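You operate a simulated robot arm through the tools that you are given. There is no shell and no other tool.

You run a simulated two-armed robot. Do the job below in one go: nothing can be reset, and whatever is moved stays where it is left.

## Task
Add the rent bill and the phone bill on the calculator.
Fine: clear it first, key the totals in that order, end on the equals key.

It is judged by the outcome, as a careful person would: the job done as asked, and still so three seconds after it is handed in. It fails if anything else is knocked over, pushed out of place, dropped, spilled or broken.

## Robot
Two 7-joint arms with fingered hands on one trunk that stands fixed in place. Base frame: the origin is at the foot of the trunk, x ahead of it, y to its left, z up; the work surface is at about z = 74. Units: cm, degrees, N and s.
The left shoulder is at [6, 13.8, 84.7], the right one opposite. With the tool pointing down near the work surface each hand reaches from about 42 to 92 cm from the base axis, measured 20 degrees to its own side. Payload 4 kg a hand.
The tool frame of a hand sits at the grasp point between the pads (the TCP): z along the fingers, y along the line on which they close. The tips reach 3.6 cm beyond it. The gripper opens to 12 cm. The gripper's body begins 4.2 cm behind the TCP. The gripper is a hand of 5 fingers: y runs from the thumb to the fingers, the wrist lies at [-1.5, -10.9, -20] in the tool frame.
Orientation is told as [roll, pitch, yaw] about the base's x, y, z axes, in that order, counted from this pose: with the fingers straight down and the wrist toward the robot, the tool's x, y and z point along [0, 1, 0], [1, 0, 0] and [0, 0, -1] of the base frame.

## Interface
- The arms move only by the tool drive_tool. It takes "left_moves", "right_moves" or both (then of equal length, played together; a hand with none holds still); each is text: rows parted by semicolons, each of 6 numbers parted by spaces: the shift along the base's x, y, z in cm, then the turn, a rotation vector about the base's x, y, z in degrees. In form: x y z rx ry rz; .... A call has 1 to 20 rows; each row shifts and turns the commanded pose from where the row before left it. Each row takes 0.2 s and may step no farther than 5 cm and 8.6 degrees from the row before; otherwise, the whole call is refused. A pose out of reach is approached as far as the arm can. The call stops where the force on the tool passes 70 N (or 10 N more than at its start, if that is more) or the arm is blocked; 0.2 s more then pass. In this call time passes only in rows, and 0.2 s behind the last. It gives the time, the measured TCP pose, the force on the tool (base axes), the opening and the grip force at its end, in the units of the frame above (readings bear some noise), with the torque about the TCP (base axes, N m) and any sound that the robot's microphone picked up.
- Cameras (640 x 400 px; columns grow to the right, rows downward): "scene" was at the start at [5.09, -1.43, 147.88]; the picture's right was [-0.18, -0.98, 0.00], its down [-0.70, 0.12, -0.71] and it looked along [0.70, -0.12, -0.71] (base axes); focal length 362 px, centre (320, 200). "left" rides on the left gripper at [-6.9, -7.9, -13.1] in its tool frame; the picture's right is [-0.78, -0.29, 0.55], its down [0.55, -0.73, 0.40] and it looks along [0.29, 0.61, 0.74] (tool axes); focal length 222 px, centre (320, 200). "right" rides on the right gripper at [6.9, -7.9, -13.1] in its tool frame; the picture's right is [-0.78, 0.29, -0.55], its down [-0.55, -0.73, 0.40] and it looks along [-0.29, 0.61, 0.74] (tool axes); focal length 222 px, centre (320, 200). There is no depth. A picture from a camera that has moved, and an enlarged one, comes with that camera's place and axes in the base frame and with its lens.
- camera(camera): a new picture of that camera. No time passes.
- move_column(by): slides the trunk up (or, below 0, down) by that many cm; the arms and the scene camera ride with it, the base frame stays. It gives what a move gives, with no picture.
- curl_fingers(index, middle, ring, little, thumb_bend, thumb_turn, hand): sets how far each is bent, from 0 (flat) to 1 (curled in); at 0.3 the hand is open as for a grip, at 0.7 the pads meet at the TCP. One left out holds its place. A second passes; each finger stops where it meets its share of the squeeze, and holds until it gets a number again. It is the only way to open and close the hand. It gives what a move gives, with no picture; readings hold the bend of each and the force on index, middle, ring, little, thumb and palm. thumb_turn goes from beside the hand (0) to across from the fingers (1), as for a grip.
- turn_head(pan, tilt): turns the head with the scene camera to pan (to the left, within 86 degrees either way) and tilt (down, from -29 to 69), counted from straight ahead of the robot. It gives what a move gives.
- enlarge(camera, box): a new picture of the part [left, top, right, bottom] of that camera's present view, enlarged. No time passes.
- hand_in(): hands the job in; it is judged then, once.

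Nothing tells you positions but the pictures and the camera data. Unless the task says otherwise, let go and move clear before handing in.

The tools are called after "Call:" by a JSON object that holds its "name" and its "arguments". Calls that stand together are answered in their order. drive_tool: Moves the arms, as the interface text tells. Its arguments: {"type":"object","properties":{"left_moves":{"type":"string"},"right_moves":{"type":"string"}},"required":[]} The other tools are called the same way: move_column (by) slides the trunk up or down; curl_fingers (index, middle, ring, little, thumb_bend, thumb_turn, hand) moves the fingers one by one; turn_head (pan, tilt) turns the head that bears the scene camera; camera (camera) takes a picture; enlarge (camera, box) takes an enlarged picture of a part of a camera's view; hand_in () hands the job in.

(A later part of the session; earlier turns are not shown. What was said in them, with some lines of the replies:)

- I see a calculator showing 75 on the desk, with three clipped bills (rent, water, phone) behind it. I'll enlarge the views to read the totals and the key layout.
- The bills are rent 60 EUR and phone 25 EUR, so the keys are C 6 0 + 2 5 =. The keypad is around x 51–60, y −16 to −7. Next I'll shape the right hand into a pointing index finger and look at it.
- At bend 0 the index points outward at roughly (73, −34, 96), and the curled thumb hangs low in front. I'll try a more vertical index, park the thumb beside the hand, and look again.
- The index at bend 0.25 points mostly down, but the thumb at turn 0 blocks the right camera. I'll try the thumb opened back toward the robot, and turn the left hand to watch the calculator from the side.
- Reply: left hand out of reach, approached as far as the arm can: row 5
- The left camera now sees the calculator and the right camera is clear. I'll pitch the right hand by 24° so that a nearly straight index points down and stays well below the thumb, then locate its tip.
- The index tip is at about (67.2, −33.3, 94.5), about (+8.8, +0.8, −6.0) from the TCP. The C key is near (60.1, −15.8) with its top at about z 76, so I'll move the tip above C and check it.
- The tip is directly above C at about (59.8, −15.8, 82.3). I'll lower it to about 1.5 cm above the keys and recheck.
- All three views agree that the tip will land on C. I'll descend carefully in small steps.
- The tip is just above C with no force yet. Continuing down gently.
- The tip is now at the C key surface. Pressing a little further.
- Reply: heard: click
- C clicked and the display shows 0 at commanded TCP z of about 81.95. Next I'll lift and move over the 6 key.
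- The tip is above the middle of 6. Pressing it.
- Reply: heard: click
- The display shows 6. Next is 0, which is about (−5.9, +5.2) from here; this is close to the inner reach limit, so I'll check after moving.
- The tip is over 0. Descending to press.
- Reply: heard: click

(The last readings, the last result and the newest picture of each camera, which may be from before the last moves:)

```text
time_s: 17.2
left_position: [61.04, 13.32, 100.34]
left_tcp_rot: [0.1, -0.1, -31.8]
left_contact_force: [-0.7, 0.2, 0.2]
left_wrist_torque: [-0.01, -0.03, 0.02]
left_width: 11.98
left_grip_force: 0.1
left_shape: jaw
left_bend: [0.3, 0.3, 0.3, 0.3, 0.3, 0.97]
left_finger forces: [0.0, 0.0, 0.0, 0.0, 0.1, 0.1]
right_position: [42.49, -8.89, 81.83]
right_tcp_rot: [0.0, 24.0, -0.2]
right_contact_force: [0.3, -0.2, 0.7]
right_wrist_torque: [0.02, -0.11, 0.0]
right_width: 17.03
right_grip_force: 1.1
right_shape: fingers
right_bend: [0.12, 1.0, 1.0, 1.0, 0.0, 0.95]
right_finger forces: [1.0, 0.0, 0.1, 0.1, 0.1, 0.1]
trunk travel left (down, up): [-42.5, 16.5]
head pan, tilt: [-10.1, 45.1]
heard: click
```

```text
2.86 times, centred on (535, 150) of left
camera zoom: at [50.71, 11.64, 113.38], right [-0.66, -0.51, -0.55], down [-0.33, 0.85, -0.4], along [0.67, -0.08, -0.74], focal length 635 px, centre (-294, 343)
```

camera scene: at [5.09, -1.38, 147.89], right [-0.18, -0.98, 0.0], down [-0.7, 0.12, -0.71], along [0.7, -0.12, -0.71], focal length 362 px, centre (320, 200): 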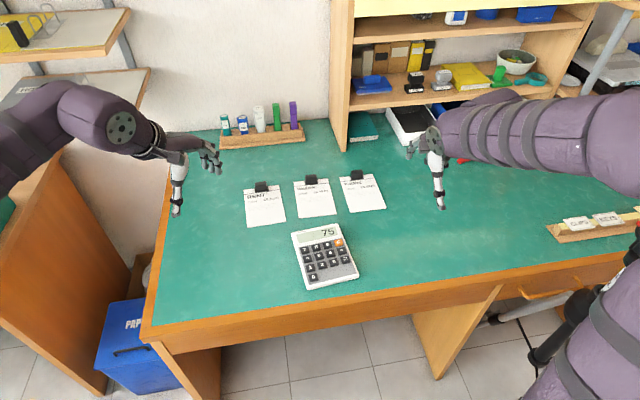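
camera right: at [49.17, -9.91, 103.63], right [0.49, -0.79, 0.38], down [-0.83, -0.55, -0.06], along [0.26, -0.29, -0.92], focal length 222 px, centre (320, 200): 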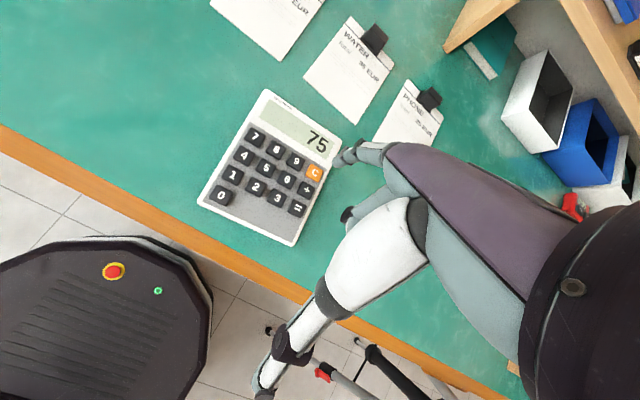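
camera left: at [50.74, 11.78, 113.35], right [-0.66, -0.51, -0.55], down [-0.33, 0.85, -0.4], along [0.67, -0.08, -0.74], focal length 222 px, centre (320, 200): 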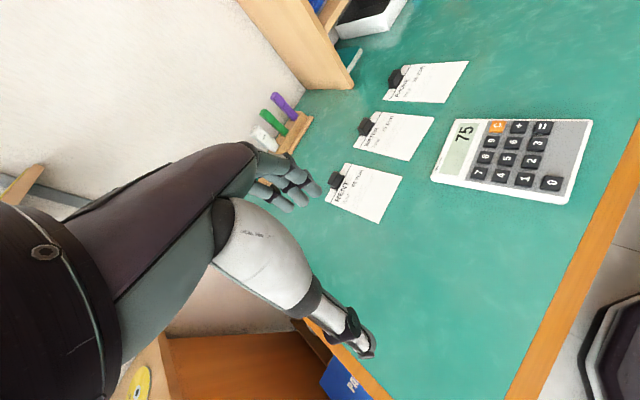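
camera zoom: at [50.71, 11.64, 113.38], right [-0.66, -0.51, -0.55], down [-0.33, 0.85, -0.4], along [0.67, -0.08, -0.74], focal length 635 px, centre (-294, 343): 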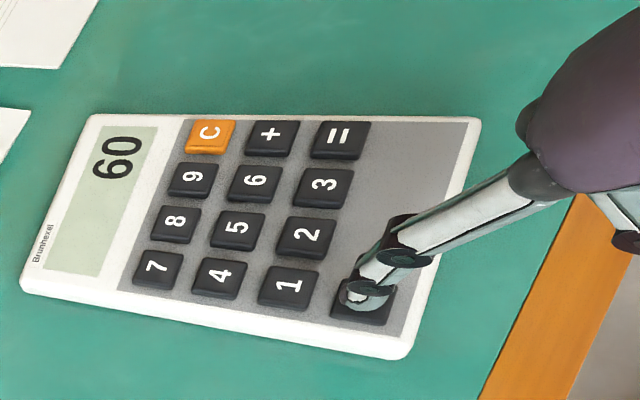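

The display shows 60. Now to the + key, about (+6.25, −8.2) away.

Call:
{"name": "drive_tool", "arguments": {"right_moves": "0 0 0.6 0 0 0; 0 0 1.4 0 0 0; 1.25 -1.64 0 0 0 0; 1.25 -1.64 0 0 0 0; 1.25 -1.64 0 0 0 0; 1.25 -1.64 0 0 0 0; 1.25 -1.64 0 0 0 0; 0 0 0 0 0 0; 0 0 -0.9 0 0 0; 0 0 0 0 0 0"}}

Call:
{"name": "enlarge", "arguments": {"camera": "left", "box": [430, 80, 590, 180]}}

Call:
{"name": "enlarge", "arguments": {"camera": "right", "box": [240, 80, 400, 240]}}

```text
time_s: 19.4
left_position: [61.06, 13.43, 100.21]
left_tcp_rot: [0.0, 0.0, -31.9]
left_contact_force: [-0.2, 0.2, 0.3]
left_wrist_torque: [0.01, 0.01, 0.0]
left_width: 12.0
left_grip_force: 0.0
left_shape: jaw
left_bend: [0.3, 0.3, 0.3, 0.3, 0.3, 0.97]
left_finger forces: [0.1, 0.1, 0.1, 0.0, 0.1, 0.1]
right_position: [48.57, -16.96, 83.03]
right_tcp_rot: [0.0, 24.0, 0.0]
right_contact_force: [-0.4, 0.3, 0.5]
right_wrist_torque: [-0.01, -0.01, -0.01]
right_width: 16.98
right_grip_force: 0.1
right_shape: fingers
right_bend: [0.12, 1.0, 1.0, 1.0, 0.0, 0.95]
right_finger forces: [0.0, 0.0, 0.0, 0.1, 0.1, 0.0]
trunk travel left (down, up): [-42.5, 16.5]
head pan, tilt: [-10.1, 45.1]
```

```text
4.00 times, centred on (510, 130) of left
camera zoom: at [50.73, 11.63, 113.38], right [-0.66, -0.51, -0.55], down [-0.33, 0.85, -0.4], along [0.67, -0.08, -0.74], focal length 888 px, centre (-440, 480)
```

zoom: 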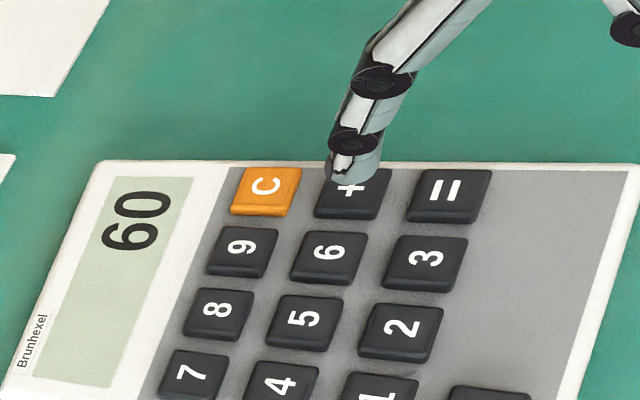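

```text
2.50 times, centred on (320, 160) of right
camera zoom: at [46.59, -10.06, 98.22], right [0.49, -0.79, 0.38], down [-0.83, -0.55, -0.06], along [0.26, -0.29, -0.92], focal length 555 px, centre (320, 300)
```

zoom: 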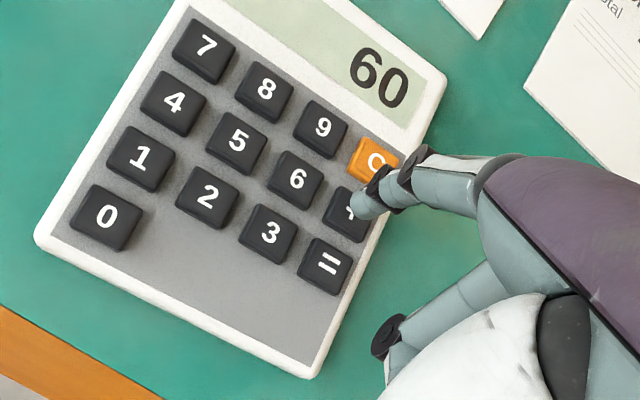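

The tip is over +. Pressing.

Call:
{"name": "drive_tool", "arguments": {"right_moves": "-0.1 0.05 -0.5 0 0 0; 0 0 -0.3 0 0 0"}}

Call:
{"name": "drive_tool", "arguments": {"right_moves": "0 0 -0.15 0 0 0; 0 0 -0.15 0 0 0"}}

Call:
{"name": "enlarge", "arguments": {"camera": "left", "box": [430, 80, 590, 180]}}

```text
time_s: 20.0
left_position: [61.07, 13.37, 100.28]
left_tcp_rot: [0.0, -0.1, -32.0]
left_contact_force: [-0.2, -0.4, -0.6]
left_wrist_torque: [-0.02, 0.0, -0.01]
left_width: 12.03
left_grip_force: 0.1
left_shape: jaw
left_bend: [0.3, 0.3, 0.3, 0.3, 0.3, 0.97]
left_finger forces: [0.0, 0.1, 0.0, 0.0, 0.0, 0.1]
right_position: [48.53, -16.98, 82.18]
right_tcp_rot: [0.0, 24.0, -0.2]
right_contact_force: [-0.1, -0.8, 0.5]
right_wrist_torque: [-0.02, 0.01, -0.01]
right_width: 16.98
right_grip_force: 0.0
right_shape: fingers
right_bend: [0.12, 1.0, 1.0, 1.0, 0.0, 0.95]
right_finger forces: [0.1, 0.0, 0.0, 0.1, 0.1, 0.1]
trunk travel left (down, up): [-42.5, 16.5]
head pan, tilt: [-10.1, 45.1]
```

```text
time_s: 20.6
left_position: [61.06, 13.4, 100.35]
left_tcp_rot: [0.0, -0.1, -31.9]
left_contact_force: [0.4, -0.3, -1.1]
left_wrist_torque: [0.05, -0.02, 0.03]
left_width: 11.96
left_grip_force: 0.1
left_shape: jaw
left_bend: [0.3, 0.3, 0.3, 0.3, 0.3, 0.97]
left_finger forces: [0.0, 0.1, 0.0, 0.1, 0.0, 0.0]
right_position: [48.53, -17.03, 82.0]
right_tcp_rot: [0.0, 23.9, -0.2]
right_contact_force: [-0.4, 0.9, 0.2]
right_wrist_torque: [-0.01, -0.07, 0.01]
right_width: 17.0
right_grip_force: 0.4
right_shape: fingers
right_bend: [0.12, 1.0, 1.0, 1.0, 0.0, 0.95]
right_finger forces: [0.8, 0.0, 0.1, 0.1, 0.0, 0.0]
trunk travel left (down, up): [-42.5, 16.5]
head pan, tilt: [-10.1, 45.1]
heard: click
```

```text
4.00 times, centred on (510, 130) of left
camera zoom: at [50.72, 11.64, 113.38], right [-0.66, -0.51, -0.55], down [-0.33, 0.85, -0.4], along [0.67, -0.08, -0.74], focal length 888 px, centre (-440, 480)
```

zoom: 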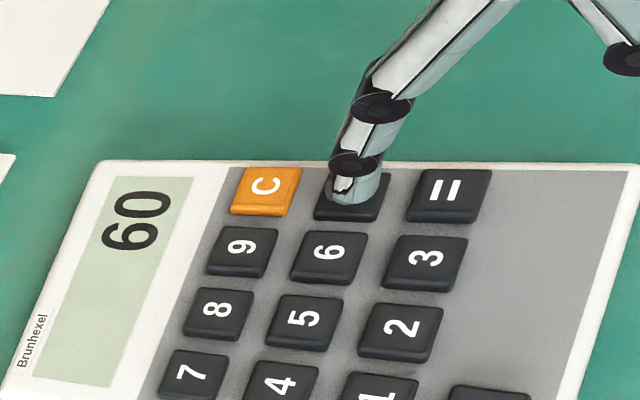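

The + key clicked. Now to 2, about (−3.25, +5.5) away.

Call:
{"name": "drive_tool", "arguments": {"right_moves": "0 0 0.6 0 0 0; 0 0 1.4 0 0 0; -0.8 1.38 0 0 0 0; -0.8 1.38 0 0 0 0; -0.8 1.38 0 0 0 0; -0.8 1.38 0 0 0 0; 0 0 0 0 0 0; 0 0 -0.9 0 0 0; 0 0 0 0 0 0"}}

Call:
{"name": "enlarge", "arguments": {"camera": "left", "box": [430, 80, 590, 180]}}

Call:
{"name": "enlarge", "arguments": {"camera": "right", "box": [240, 80, 400, 240]}}

```text
time_s: 22.6
left_position: [60.99, 13.28, 100.49]
left_tcp_rot: [-0.1, -0.1, -31.9]
left_contact_force: [0.4, 0.6, 0.4]
left_wrist_torque: [-0.02, 0.0, -0.01]
left_width: 11.96
left_grip_force: 0.2
left_shape: jaw
left_bend: [0.3, 0.3, 0.3, 0.3, 0.3, 0.97]
left_finger forces: [0.0, 0.0, 0.0, 0.0, 0.0, 0.1]
right_position: [45.35, -11.5, 83.04]
right_tcp_rot: [-0.1, 23.9, -0.1]
right_contact_force: [0.0, 0.4, 0.7]
right_wrist_torque: [0.03, -0.01, 0.01]
right_width: 16.98
right_grip_force: 0.1
right_shape: fingers
right_bend: [0.12, 1.0, 1.0, 1.0, 0.0, 0.95]
right_finger forces: [0.0, 0.0, 0.1, 0.1, 0.1, 0.1]
trunk travel left (down, up): [-42.5, 16.5]
head pan, tilt: [-10.1, 45.1]
```

```text
4.00 times, centred on (510, 130) of left
camera zoom: at [50.72, 11.64, 113.38], right [-0.66, -0.51, -0.55], down [-0.33, 0.85, -0.4], along [0.67, -0.08, -0.74], focal length 888 px, centre (-440, 480)
```

zoom: 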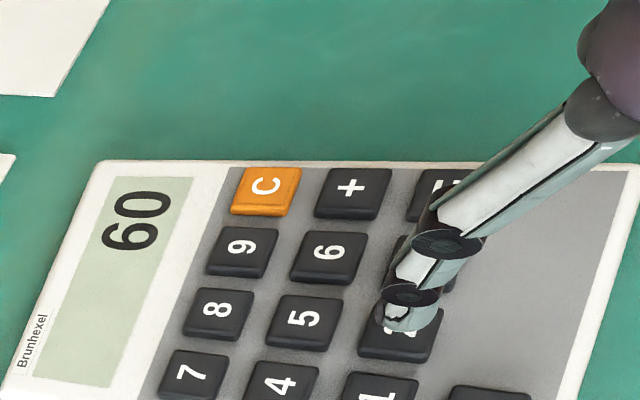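

```text
2.50 times, centred on (320, 160) of right
camera zoom: at [43.19, -4.48, 98.15], right [0.49, -0.79, 0.38], down [-0.83, -0.55, -0.06], along [0.26, -0.29, -0.92], focal length 555 px, centre (320, 300)
```

zoom: 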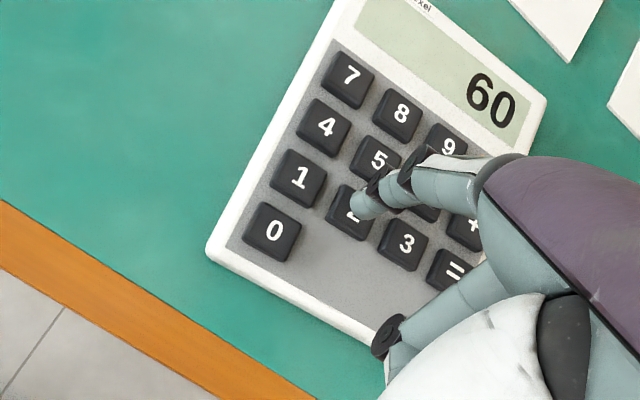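

The tip is over 2. Pressing.

Call:
{"name": "drive_tool", "arguments": {"right_moves": "0 0.05 -0.5 0 0 0; 0 0 -0.3 0 0 0"}}

Call:
{"name": "drive_tool", "arguments": {"right_moves": "0 0 -0.15 0 0 0; 0 0 -0.15 0 0 0"}}

Call:
{"name": "enlarge", "arguments": {"camera": "left", "box": [430, 80, 590, 180]}}

```text
time_s: 23.2
left_position: [61.01, 13.4, 100.39]
left_tcp_rot: [0.0, -0.2, -31.9]
left_contact_force: [0.2, 0.0, 0.4]
left_wrist_torque: [-0.01, 0.03, -0.02]
left_width: 11.98
left_grip_force: 0.1
left_shape: jaw
left_bend: [0.3, 0.3, 0.3, 0.3, 0.3, 0.97]
left_finger forces: [0.0, 0.0, 0.0, 0.0, 0.1, 0.1]
right_position: [45.35, -11.29, 82.21]
right_tcp_rot: [0.0, 24.0, -0.1]
right_contact_force: [0.6, -0.6, 0.9]
right_wrist_torque: [-0.01, -0.01, 0.01]
right_width: 16.99
right_grip_force: 0.3
right_shape: fingers
right_bend: [0.12, 1.0, 1.0, 1.0, 0.0, 0.95]
right_finger forces: [0.2, 0.0, 0.0, 0.0, 0.1, 0.0]
trunk travel left (down, up): [-42.5, 16.5]
head pan, tilt: [-10.1, 45.1]
```

```text
time_s: 23.8
left_position: [61.02, 13.39, 100.27]
left_tcp_rot: [-0.1, -0.1, -31.9]
left_contact_force: [0.0, -0.3, 0.2]
left_wrist_torque: [0.01, -0.03, -0.02]
left_width: 11.98
left_grip_force: 0.0
left_shape: jaw
left_bend: [0.3, 0.3, 0.3, 0.3, 0.3, 0.97]
left_finger forces: [0.1, 0.0, 0.0, 0.1, 0.0, 0.0]
right_position: [45.29, -11.33, 81.91]
right_tcp_rot: [0.0, 24.0, 0.0]
right_contact_force: [-1.2, 0.5, 1.7]
right_wrist_torque: [0.02, -0.12, 0.0]
right_width: 16.99
right_grip_force: 0.8
right_shape: fingers
right_bend: [0.12, 1.0, 1.0, 1.0, 0.0, 0.95]
right_finger forces: [1.7, 0.1, 0.0, 0.0, 0.1, 0.0]
trunk travel left (down, up): [-42.5, 16.5]
head pan, tilt: [-10.1, 45.1]
heard: click
```

```text
4.00 times, centred on (510, 130) of left
camera zoom: at [50.71, 11.64, 113.39], right [-0.66, -0.51, -0.55], down [-0.33, 0.85, -0.4], along [0.67, -0.08, -0.74], focal length 888 px, centre (-440, 480)
```

zoom: 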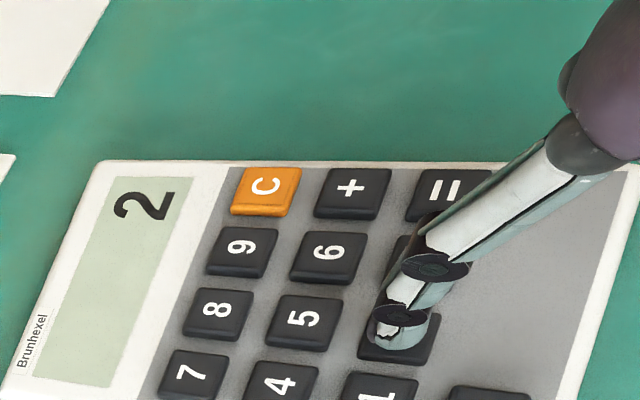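

The display shows 2. Now to 5, about (+2.7, +0.3) away.

Call:
{"name": "drive_tool", "arguments": {"right_moves": "0 0 0.6 0 0 0; 0 0 1.4 0 0 0; 1.34 0.13 0 0 0 0; 1.34 0.13 0 0 0 0; 0 0 0 0 0 0; 0 0 -0.9 0 0 0; 0 0 0 0 0 0"}}

Call:
{"name": "enlarge", "arguments": {"camera": "left", "box": [430, 80, 590, 180]}}

Call:
{"name": "enlarge", "arguments": {"camera": "right", "box": [240, 80, 400, 240]}}

```text
time_s: 25.4
left_position: [61.13, 13.34, 100.38]
left_tcp_rot: [0.0, 0.0, -31.9]
left_contact_force: [0.4, -0.2, 0.2]
left_wrist_torque: [0.02, 0.01, 0.01]
left_width: 12.0
left_grip_force: 0.0
left_shape: jaw
left_bend: [0.3, 0.3, 0.3, 0.3, 0.3, 0.97]
left_finger forces: [0.0, 0.0, 0.0, 0.0, 0.1, 0.0]
right_position: [48.09, -11.14, 83.05]
right_tcp_rot: [0.0, 24.0, -0.1]
right_contact_force: [0.1, 0.2, -1.4]
right_wrist_torque: [0.01, 0.01, 0.02]
right_width: 16.97
right_grip_force: 0.0
right_shape: fingers
right_bend: [0.12, 1.0, 1.0, 1.0, 0.0, 0.95]
right_finger forces: [0.0, 0.0, 0.0, 0.1, 0.0, 0.0]
trunk travel left (down, up): [-42.5, 16.5]
head pan, tilt: [-10.1, 45.1]
```

```text
4.00 times, centred on (510, 130) of left
camera zoom: at [50.72, 11.64, 113.38], right [-0.66, -0.51, -0.55], down [-0.33, 0.85, -0.4], along [0.67, -0.08, -0.74], focal length 888 px, centre (-440, 480)
```

zoom: 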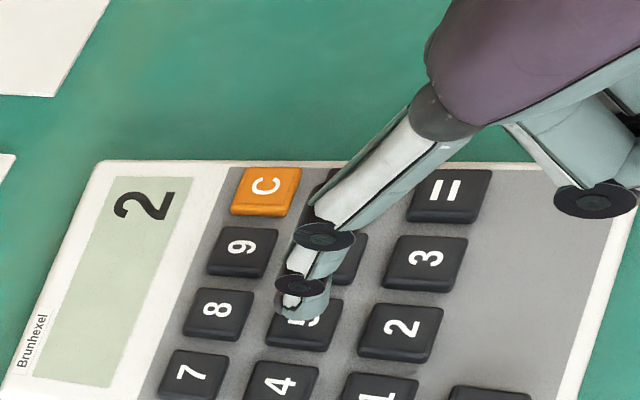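

```text
2.50 times, centred on (320, 160) of right
camera zoom: at [46.0, -4.24, 98.14], right [0.49, -0.79, 0.38], down [-0.83, -0.55, -0.06], along [0.26, -0.29, -0.92], focal length 555 px, centre (320, 300)
```

zoom: 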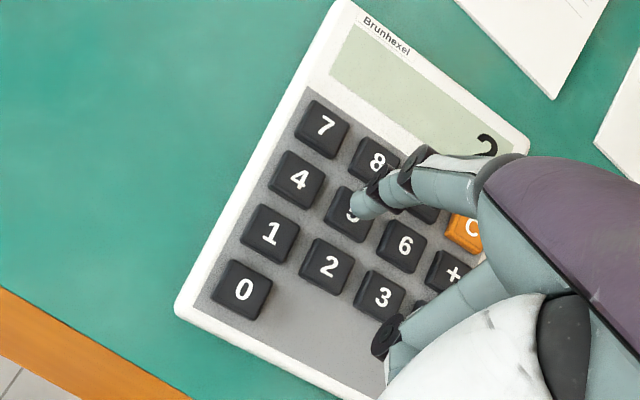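

The tip is over 5. Pressing.

Call:
{"name": "drive_tool", "arguments": {"right_moves": "-0.1 0 -0.5 0 0 0; 0 0 -0.3 0 0 0"}}

Call:
{"name": "drive_tool", "arguments": {"right_moves": "0 0 -0.15 0 0 0; 0 0 -0.15 0 0 0"}}

Call:
{"name": "enlarge", "arguments": {"camera": "left", "box": [430, 80, 590, 180]}}

```text
time_s: 26.0
left_position: [61.07, 13.36, 100.32]
left_tcp_rot: [0.0, -0.2, -31.8]
left_contact_force: [-0.8, 0.3, 0.3]
left_wrist_torque: [-0.01, -0.05, -0.02]
left_width: 11.99
left_grip_force: 0.1
left_shape: jaw
left_bend: [0.3, 0.3, 0.3, 0.3, 0.3, 0.97]
left_finger forces: [0.1, 0.1, 0.0, 0.0, 0.1, 0.0]
right_position: [48.08, -11.28, 82.16]
right_tcp_rot: [0.0, 23.9, -0.1]
right_contact_force: [0.2, -0.1, 0.1]
right_wrist_torque: [-0.02, -0.01, 0.01]
right_width: 17.0
right_grip_force: 0.0
right_shape: fingers
right_bend: [0.12, 1.0, 1.0, 1.0, 0.0, 0.95]
right_finger forces: [0.0, 0.0, 0.0, 0.1, 0.0, 0.0]
trunk travel left (down, up): [-42.5, 16.5]
head pan, tilt: [-10.1, 45.1]
```

```text
time_s: 26.6
left_position: [61.06, 13.32, 100.44]
left_tcp_rot: [0.0, 0.0, -31.8]
left_contact_force: [-0.3, 0.3, -0.6]
left_wrist_torque: [0.01, -0.02, -0.02]
left_width: 11.99
left_grip_force: 0.1
left_shape: jaw
left_bend: [0.3, 0.3, 0.3, 0.3, 0.3, 0.97]
left_finger forces: [0.0, 0.0, 0.0, 0.0, 0.0, 0.0]
right_position: [47.96, -11.11, 81.86]
right_tcp_rot: [0.0, 24.0, -0.1]
right_contact_force: [0.0, -0.6, 1.3]
right_wrist_torque: [0.02, -0.13, -0.01]
right_width: 17.01
right_grip_force: 0.3
right_shape: fingers
right_bend: [0.12, 1.0, 1.0, 1.0, 0.0, 0.95]
right_finger forces: [1.3, 0.0, 0.0, 0.0, 0.0, 0.0]
trunk travel left (down, up): [-42.5, 16.5]
head pan, tilt: [-10.1, 45.1]
heard: click
```

```text
4.00 times, centred on (510, 130) of left
camera zoom: at [50.72, 11.64, 113.38], right [-0.66, -0.51, -0.55], down [-0.33, 0.85, -0.4], along [0.67, -0.08, -0.74], focal length 888 px, centre (-440, 480)
```

zoom: 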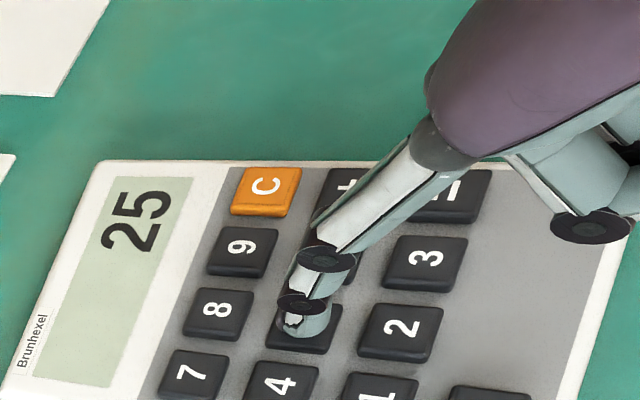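

The display shows 25. Now to the = key, about (−2.1, −6.05) away.

Call:
{"name": "drive_tool", "arguments": {"right_moves": "0 0 0.6 0 0 0; 0 0 1.4 0 0 0; -0.52 -1.51 0 0 0 0; -0.52 -1.51 0 0 0 0; -0.52 -1.51 0 0 0 0; -0.52 -1.51 0 0 0 0; 0 0 0 0 0 0; 0 0 -0.9 0 0 0; 0 0 0 0 0 0"}}

Call:
{"name": "enlarge", "arguments": {"camera": "left", "box": [430, 80, 590, 180]}}

Call:
{"name": "enlarge", "arguments": {"camera": "right", "box": [240, 80, 400, 240]}}

```text
time_s: 28.6
left_position: [61.05, 13.28, 100.3]
left_tcp_rot: [0.0, -0.1, -31.9]
left_contact_force: [-0.4, -0.7, 0.8]
left_wrist_torque: [0.01, -0.01, -0.03]
left_width: 11.98
left_grip_force: 0.1
left_shape: jaw
left_bend: [0.3, 0.3, 0.3, 0.3, 0.3, 0.97]
left_finger forces: [0.0, 0.1, 0.1, 0.0, 0.0, 0.0]
right_position: [45.89, -17.21, 83.06]
right_tcp_rot: [0.0, 24.0, -0.2]
right_contact_force: [0.4, 0.1, -0.2]
right_wrist_torque: [-0.02, -0.02, 0.01]
right_width: 16.98
right_grip_force: 0.1
right_shape: fingers
right_bend: [0.12, 1.0, 1.0, 1.0, 0.0, 0.95]
right_finger forces: [0.0, 0.0, 0.0, 0.0, 0.0, 0.0]
trunk travel left (down, up): [-42.5, 16.5]
head pan, tilt: [-10.1, 45.1]
```

```text
4.00 times, centred on (510, 130) of left
camera zoom: at [50.72, 11.63, 113.38], right [-0.66, -0.51, -0.55], down [-0.33, 0.85, -0.4], along [0.67, -0.08, -0.74], focal length 888 px, centre (-440, 480)
```

zoom: 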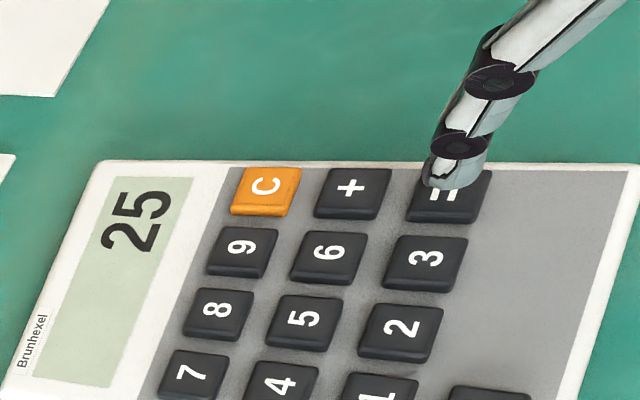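

```text
2.50 times, centred on (320, 160) of right
camera zoom: at [43.86, -10.21, 98.2], right [0.49, -0.79, 0.38], down [-0.83, -0.55, -0.06], along [0.26, -0.29, -0.92], focal length 555 px, centre (320, 300)
```

zoom: 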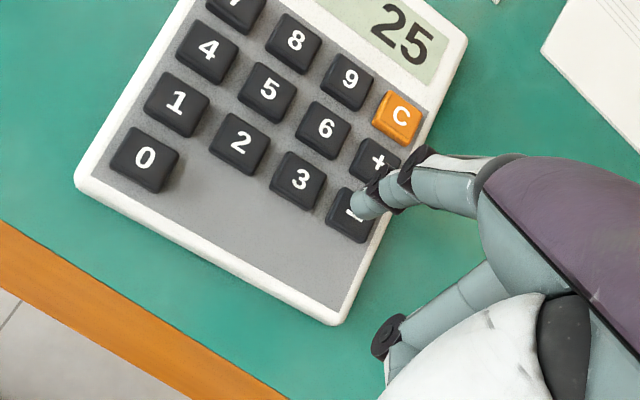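

The tip is over =. Pressing.

Call:
{"name": "drive_tool", "arguments": {"right_moves": "-0.05 0.1 -0.5 0 0 0; 0 0 -0.3 0 0 0"}}

Call:
{"name": "drive_tool", "arguments": {"right_moves": "0 0 -0.15 0 0 0; 0 0 -0.15 0 0 0"}}

Call:
{"name": "enlarge", "arguments": {"camera": "left", "box": [430, 80, 590, 180]}}

```text
time_s: 29.2
left_position: [60.98, 13.25, 100.33]
left_tcp_rot: [0.0, -0.1, -31.9]
left_contact_force: [0.9, 0.1, 1.2]
left_wrist_torque: [0.02, -0.06, -0.01]
left_width: 11.98
left_grip_force: 0.1
left_shape: jaw
left_bend: [0.3, 0.3, 0.3, 0.3, 0.3, 0.97]
left_finger forces: [0.1, 0.0, 0.1, 0.1, 0.0, 0.0]
right_position: [45.83, -17.24, 82.22]
right_tcp_rot: [-0.1, 24.0, -0.1]
right_contact_force: [0.4, -0.6, 0.9]
right_wrist_torque: [0.0, 0.0, 0.0]
right_width: 16.97
right_grip_force: 0.2
right_shape: fingers
right_bend: [0.12, 1.0, 1.0, 1.0, 0.0, 0.95]
right_finger forces: [0.2, 0.0, 0.1, 0.0, 0.1, 0.0]
trunk travel left (down, up): [-42.5, 16.5]
head pan, tilt: [-10.1, 45.1]
```

```text
time_s: 29.8
left_position: [61.11, 13.24, 100.34]
left_tcp_rot: [0.0, -0.1, -31.9]
left_contact_force: [-0.3, 0.5, -0.5]
left_wrist_torque: [-0.01, -0.02, 0.02]
left_width: 11.99
left_grip_force: 0.1
left_shape: jaw
left_bend: [0.3, 0.3, 0.3, 0.3, 0.3, 0.97]
left_finger forces: [0.0, 0.0, 0.1, 0.0, 0.1, 0.0]
right_position: [45.88, -17.03, 82.03]
right_tcp_rot: [0.0, 24.0, -0.1]
right_contact_force: [0.2, 0.8, 0.2]
right_wrist_torque: [0.0, -0.04, -0.06]
right_width: 16.99
right_grip_force: 0.3
right_shape: fingers
right_bend: [0.12, 1.0, 1.0, 1.0, 0.0, 0.95]
right_finger forces: [0.7, 0.1, 0.1, 0.0, 0.1, 0.1]
trunk travel left (down, up): [-42.5, 16.5]
head pan, tilt: [-10.1, 45.1]
heard: click
```

```text
4.00 times, centred on (510, 130) of left
camera zoom: at [50.72, 11.64, 113.38], right [-0.66, -0.51, -0.55], down [-0.33, 0.85, -0.4], along [0.67, -0.08, -0.74], focal length 888 px, centre (-440, 480)
```

zoom: 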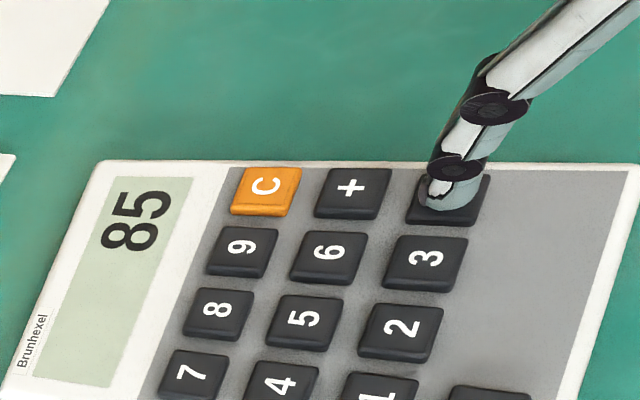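

The display shows 85, which is correct. I'll lift straight up and move the hand clear to the right.

Call:
{"name": "drive_tool", "arguments": {"right_moves": "0 0 0.6 0 0 0; 0 0 3 0 0 0; 0 0 4 0 0 0; 0 0 4 0 0 0; 0 0 3 0 0 0; 1.5 -4 0 0 0 0; 1.5 -4 0 0 0 0; 1.5 -4 0 0 0 0; 1.5 -4 0 0 0 0; 0 0 0 0 0 0"}}

Call:
{"name": "camera", "arguments": {"camera": "scene"}}

Call:
{"name": "enlarge", "arguments": {"camera": "scene", "box": [230, 170, 400, 290]}}

```text
time_s: 32.0
left_position: [61.04, 13.33, 100.17]
left_tcp_rot: [0.0, -0.1, -31.9]
left_contact_force: [-0.4, -0.4, 0.8]
left_wrist_torque: [-0.04, 0.0, 0.01]
left_width: 12.0
left_grip_force: 0.1
left_shape: jaw
left_bend: [0.3, 0.3, 0.3, 0.3, 0.3, 0.97]
left_finger forces: [0.1, 0.0, 0.0, 0.0, 0.0, 0.0]
right_position: [51.79, -33.12, 96.39]
right_tcp_rot: [0.1, 24.0, 0.0]
right_contact_force: [-0.3, 0.2, 0.1]
right_wrist_torque: [0.0, 0.01, 0.03]
right_width: 17.0
right_grip_force: 0.2
right_shape: fingers
right_bend: [0.12, 1.0, 1.0, 1.0, 0.0, 0.95]
right_finger forces: [0.0, 0.0, 0.1, 0.0, 0.0, 0.1]
trunk travel left (down, up): [-42.5, 16.5]
head pan, tilt: [-10.1, 45.1]
```

```text
taken
camera scene: at [5.08, -1.41, 147.88], right [-0.18, -0.98, 0.0], down [-0.7, 0.12, -0.71], along [0.7, -0.12, -0.71], focal length 362 px, centre (320, 200)
```

scene: 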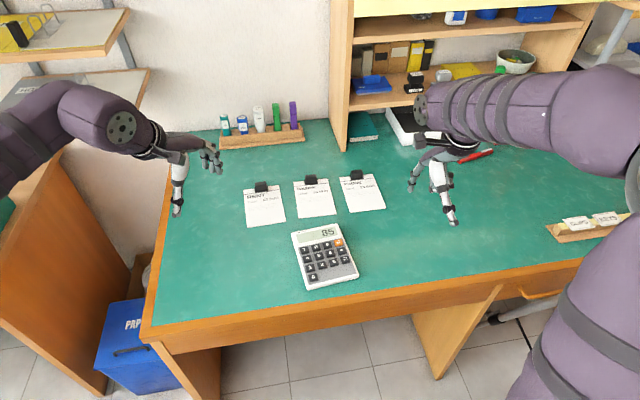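

```text
3.33 times, centred on (315, 230) of scene
camera zoom: at [5.08, -1.41, 147.88], right [-0.18, -0.98, 0.0], down [-0.7, 0.12, -0.71], along [0.7, -0.12, -0.71], focal length 1207 px, centre (337, 100)
```

zoom: 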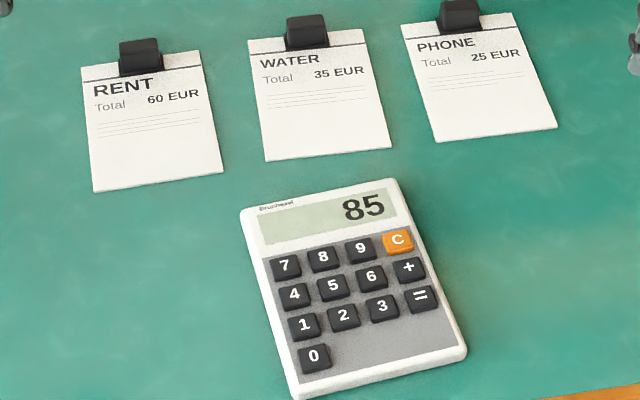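

The calculator shows 85 and hasn't moved. The bills are undisturbed and both hands are clear, so I'm handing in.

Call:
{"name": "hand_in", "arguments": {}}

```text
The job is handed in.
```

The calculator now shows 85: the rent bill (60 EUR) plus the phone bill (25 EUR). I cleared it first, then keyed 60, +, 25 and =, and each press clicked.

The calculator and the bills stayed where they were. Both hands were clear of the desk when I handed the job in.
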